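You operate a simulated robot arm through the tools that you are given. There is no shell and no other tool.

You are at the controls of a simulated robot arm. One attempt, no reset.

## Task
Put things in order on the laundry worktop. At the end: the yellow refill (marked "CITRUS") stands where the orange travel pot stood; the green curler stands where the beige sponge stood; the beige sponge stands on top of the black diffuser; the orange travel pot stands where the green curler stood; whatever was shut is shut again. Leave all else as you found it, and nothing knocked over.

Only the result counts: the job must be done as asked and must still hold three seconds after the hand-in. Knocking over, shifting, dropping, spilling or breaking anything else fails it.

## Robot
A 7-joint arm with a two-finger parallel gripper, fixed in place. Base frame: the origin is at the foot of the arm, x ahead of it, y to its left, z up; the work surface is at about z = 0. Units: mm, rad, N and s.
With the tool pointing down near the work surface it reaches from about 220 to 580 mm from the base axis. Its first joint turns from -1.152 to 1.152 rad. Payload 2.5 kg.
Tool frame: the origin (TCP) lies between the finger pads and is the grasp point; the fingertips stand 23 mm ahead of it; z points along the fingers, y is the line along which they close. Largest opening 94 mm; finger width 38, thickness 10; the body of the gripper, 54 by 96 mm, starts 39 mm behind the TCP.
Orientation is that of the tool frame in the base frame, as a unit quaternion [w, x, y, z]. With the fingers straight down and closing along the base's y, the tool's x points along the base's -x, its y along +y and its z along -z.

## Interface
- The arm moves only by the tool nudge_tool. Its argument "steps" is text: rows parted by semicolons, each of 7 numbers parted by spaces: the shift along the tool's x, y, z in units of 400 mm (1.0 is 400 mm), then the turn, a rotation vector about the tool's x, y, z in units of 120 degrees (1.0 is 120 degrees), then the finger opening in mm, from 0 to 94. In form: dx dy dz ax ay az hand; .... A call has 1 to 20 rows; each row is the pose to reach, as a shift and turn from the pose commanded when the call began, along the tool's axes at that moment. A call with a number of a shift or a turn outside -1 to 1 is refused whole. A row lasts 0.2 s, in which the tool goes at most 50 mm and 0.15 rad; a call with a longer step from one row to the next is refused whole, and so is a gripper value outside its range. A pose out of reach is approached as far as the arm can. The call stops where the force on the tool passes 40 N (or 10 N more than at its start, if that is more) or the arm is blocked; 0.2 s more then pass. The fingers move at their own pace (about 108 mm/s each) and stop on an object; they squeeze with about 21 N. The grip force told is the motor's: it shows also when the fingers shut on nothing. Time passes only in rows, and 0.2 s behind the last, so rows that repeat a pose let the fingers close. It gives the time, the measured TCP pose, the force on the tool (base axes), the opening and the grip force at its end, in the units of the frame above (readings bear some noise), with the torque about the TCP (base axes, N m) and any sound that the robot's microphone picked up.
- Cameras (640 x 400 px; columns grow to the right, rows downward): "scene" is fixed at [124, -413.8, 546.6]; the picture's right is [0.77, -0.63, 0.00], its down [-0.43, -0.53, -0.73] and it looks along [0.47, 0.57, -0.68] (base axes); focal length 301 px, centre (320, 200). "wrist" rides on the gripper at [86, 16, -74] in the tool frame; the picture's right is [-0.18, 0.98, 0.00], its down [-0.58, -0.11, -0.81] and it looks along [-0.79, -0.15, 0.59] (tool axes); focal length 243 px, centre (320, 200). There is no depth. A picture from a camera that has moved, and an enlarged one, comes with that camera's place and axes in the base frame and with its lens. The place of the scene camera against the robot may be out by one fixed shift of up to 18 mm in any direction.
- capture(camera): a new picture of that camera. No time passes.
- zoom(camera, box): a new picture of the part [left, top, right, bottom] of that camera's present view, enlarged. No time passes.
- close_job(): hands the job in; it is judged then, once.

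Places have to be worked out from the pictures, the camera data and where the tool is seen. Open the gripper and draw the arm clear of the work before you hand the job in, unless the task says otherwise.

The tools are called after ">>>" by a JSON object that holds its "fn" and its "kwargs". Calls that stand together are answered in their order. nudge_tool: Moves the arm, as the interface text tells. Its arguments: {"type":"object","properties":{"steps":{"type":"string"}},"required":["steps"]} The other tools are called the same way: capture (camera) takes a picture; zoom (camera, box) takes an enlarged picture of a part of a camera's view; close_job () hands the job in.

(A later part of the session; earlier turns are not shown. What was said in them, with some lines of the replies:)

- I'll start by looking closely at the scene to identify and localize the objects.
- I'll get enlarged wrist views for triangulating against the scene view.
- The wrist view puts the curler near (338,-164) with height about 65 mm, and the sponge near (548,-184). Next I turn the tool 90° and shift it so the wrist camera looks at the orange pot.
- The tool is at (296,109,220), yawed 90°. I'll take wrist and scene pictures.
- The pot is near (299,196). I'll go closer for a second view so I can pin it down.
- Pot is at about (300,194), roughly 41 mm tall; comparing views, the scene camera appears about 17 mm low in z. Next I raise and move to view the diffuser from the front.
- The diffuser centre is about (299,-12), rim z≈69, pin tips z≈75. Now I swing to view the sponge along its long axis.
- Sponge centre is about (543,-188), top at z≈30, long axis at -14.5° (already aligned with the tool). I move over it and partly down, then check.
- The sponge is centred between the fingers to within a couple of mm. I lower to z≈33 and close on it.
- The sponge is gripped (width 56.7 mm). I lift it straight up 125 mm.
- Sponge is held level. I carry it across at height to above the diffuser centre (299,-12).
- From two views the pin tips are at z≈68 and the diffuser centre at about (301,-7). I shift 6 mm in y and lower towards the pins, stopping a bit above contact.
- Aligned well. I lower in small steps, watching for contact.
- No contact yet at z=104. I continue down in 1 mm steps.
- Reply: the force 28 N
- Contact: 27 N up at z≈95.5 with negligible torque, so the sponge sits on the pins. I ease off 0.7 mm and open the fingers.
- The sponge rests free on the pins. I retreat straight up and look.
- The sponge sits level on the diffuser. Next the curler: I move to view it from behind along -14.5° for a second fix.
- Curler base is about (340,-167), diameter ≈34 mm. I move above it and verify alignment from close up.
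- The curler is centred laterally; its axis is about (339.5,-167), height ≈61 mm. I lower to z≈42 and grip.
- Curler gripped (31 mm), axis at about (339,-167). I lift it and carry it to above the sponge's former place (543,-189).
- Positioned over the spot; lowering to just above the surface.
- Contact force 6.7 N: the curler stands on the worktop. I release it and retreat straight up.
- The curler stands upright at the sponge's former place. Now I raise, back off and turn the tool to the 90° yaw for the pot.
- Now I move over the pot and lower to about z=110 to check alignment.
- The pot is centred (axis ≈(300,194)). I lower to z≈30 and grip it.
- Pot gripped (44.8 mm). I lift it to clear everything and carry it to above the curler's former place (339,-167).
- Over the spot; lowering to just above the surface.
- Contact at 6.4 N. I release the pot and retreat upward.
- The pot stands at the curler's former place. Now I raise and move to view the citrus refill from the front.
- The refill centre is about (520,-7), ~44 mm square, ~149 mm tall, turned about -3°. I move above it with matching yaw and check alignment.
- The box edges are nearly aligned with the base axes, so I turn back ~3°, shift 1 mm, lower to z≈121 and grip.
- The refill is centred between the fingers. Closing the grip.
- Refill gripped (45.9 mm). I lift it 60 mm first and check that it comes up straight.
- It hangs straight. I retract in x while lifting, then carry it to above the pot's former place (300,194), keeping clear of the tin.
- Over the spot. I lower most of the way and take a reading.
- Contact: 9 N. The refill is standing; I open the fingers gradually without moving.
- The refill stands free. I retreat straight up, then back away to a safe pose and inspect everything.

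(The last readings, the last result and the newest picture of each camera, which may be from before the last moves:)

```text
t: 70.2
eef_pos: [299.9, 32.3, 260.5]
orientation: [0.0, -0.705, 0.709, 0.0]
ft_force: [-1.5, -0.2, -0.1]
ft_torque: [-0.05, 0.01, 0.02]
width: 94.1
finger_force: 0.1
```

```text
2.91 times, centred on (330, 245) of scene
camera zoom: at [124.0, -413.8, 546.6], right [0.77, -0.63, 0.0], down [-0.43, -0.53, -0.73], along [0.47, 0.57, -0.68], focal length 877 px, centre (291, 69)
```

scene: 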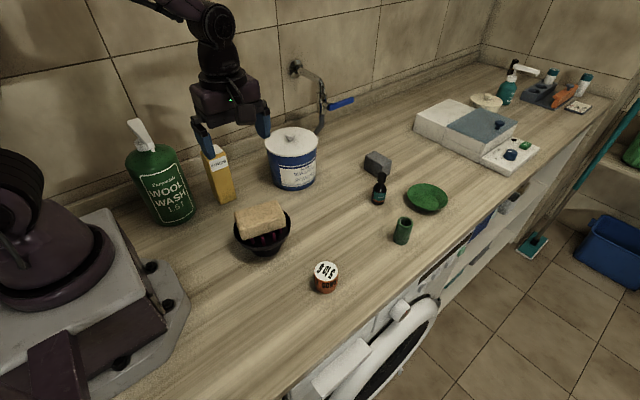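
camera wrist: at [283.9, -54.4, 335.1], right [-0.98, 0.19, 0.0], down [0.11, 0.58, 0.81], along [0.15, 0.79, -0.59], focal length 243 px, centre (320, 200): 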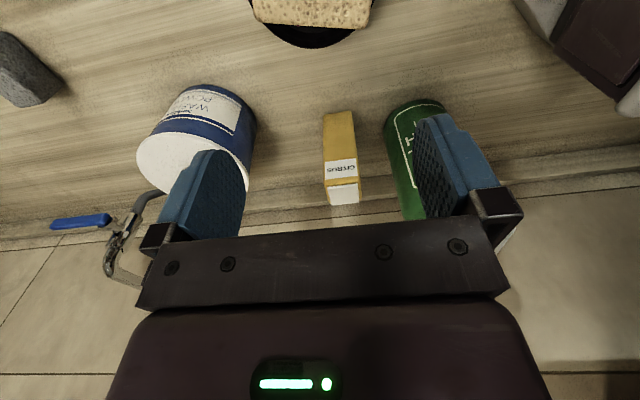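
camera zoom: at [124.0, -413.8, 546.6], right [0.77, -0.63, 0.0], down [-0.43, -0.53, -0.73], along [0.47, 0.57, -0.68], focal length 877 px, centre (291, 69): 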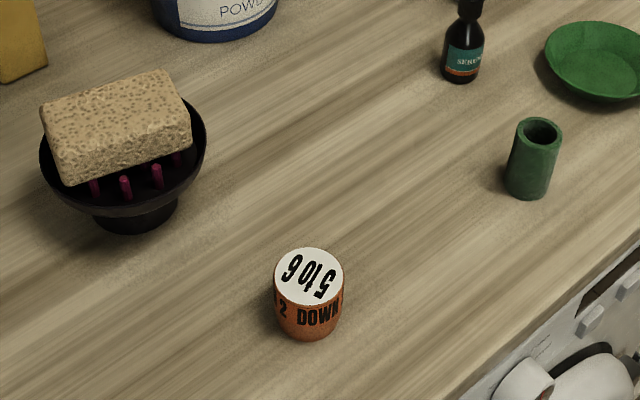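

All four look placed. I compare the new positions with the earlier zooms using the same boxes.

>>> {"fn": "zoom", "kwargs": {"camera": "scene", "box": [270, 220, 390, 300]}}

>>> {"fn": "zoom", "kwargs": {"camera": "scene", "box": [360, 200, 440, 250]}}

>>> {"fn": "zoom", "kwargs": {"camera": "scene", "box": [180, 150, 260, 220]}}

>>> {"fn": "zoom", "kwargs": {"camera": "scene", "box": [220, 195, 300, 265]}}

```text
5.00 times, centred on (330, 260) of scene
camera zoom: at [124.0, -413.8, 546.6], right [0.77, -0.63, 0.0], down [-0.43, -0.53, -0.73], along [0.47, 0.57, -0.68], focal length 1507 px, centre (270, -100)
```

zoom: 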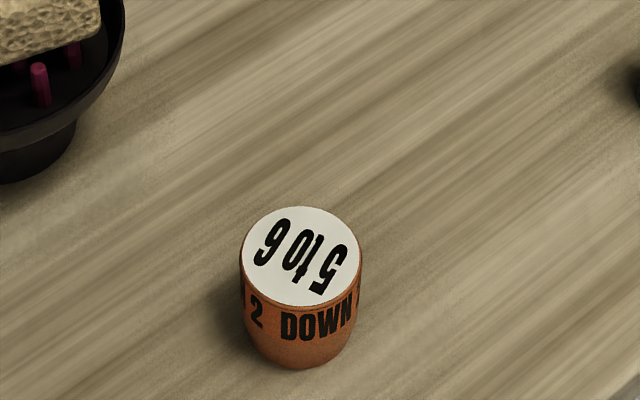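

```text
8.00 times, centred on (400, 225) of scene
camera zoom: at [124.0, -413.8, 546.6], right [0.77, -0.63, 0.0], down [-0.43, -0.53, -0.73], along [0.47, 0.57, -0.68], focal length 2411 px, centre (-320, 0)
```

zoom: 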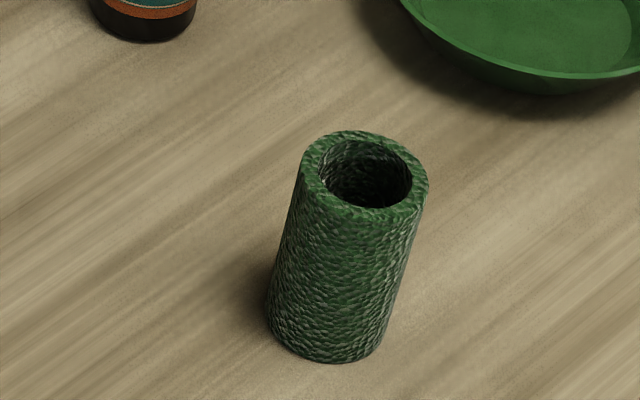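

```text
5.71 times, centred on (220, 185) of scene
camera zoom: at [124.0, -413.8, 546.6], right [0.77, -0.63, 0.0], down [-0.43, -0.53, -0.73], along [0.47, 0.57, -0.68], focal length 1722 px, centre (891, 286)
```

zoom: 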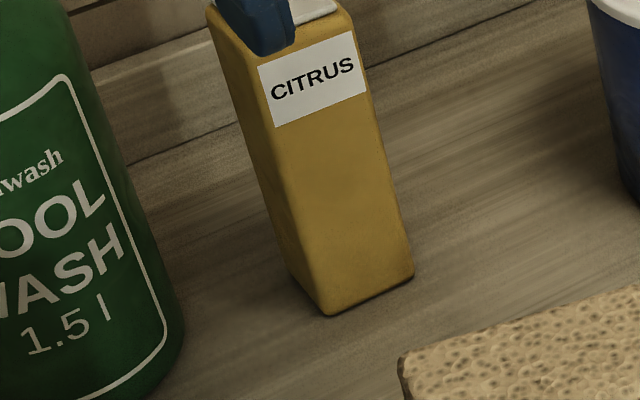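

```text
5.71 times, centred on (260, 230) of scene
camera zoom: at [124.0, -413.8, 546.6], right [0.77, -0.63, 0.0], down [-0.43, -0.53, -0.73], along [0.47, 0.57, -0.68], focal length 1722 px, centre (663, 29)
```

zoom: 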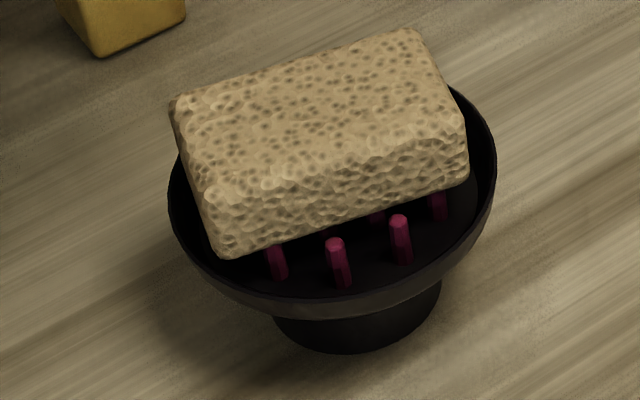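

The diffuser is unmoved (its pins are at the same pixels). The new positions match the old ones to about 1–4 mm, everything is upright, and the other objects are undisturbed. I raise the open gripper further clear before handing in.

>>> {"fn": "nudge_tool", "kwargs": {"steps": "0.03 0 -0.05 0 0 0 94; 0.06 0 -0.1 0 0 0 94; 0.06 0 -0.15 0 0 0 94; 0.06 0 -0.15 0 0 0 94; 0.06 0 -0.15 0 0 0 94; 0.06 0 -0.15 0 0 0 94"}}

>>> {"fn": "capture", "kwargs": {"camera": "scene"}}

>>> {"fn": "capture", "kwargs": {"camera": "wrist"}}

```text
t: 71.6
eef_pos: [300.0, 6.9, 320.8]
orientation: [0.001, -0.705, 0.709, -0.001]
ft_force: [0.7, 0.9, -0.1]
ft_torque: [-0.02, 0.04, -0.02]
width: 93.8
finger_force: 0.1
```

```text
taken
```

scene: 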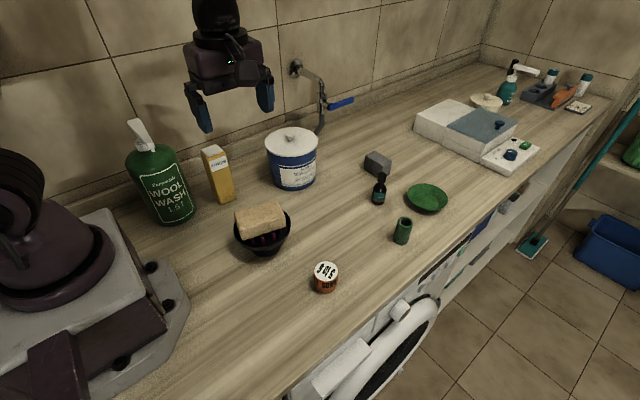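

```text
taken
camera wrist: at [283.3, -79.0, 395.8], right [-0.98, 0.19, 0.0], down [0.11, 0.58, 0.81], along [0.15, 0.79, -0.59], focal length 243 px, centre (320, 200)
```

wrist: 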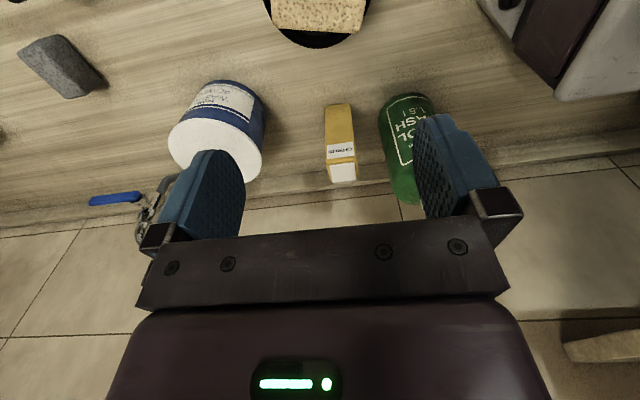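

The last pictures show all four items in place and upright. Nothing else has moved, nothing was opened, and the arm is clear with the gripper open, so I hand in the job.

>>> {"fn": "close_job", "kwargs": {}}

```text
The job is handed in.
```

I moved all four items as asked and handed the job in. The final pictures show everything upright and the other objects where they were.

| Item | Now stands | Offset from the old spot (by the scene camera) |
|---|---|---|
| Beige sponge | on the black diffuser, level on its pins | – |
| Green curler | where the sponge was | about 4 mm |
| Orange travel pot | where the curler was | about 2 mm |
| Yellow refill ("CITRUS") | where the pot was | about 2 mm |

The curler's offset is the largest. I left it there rather than risk knocking it by gripping it again.

I opened nothing, so there was nothing to shut again. The gripper is open and the arm is clear of the worktop. The hand-in was accepted, but it gave no verdict on the result.
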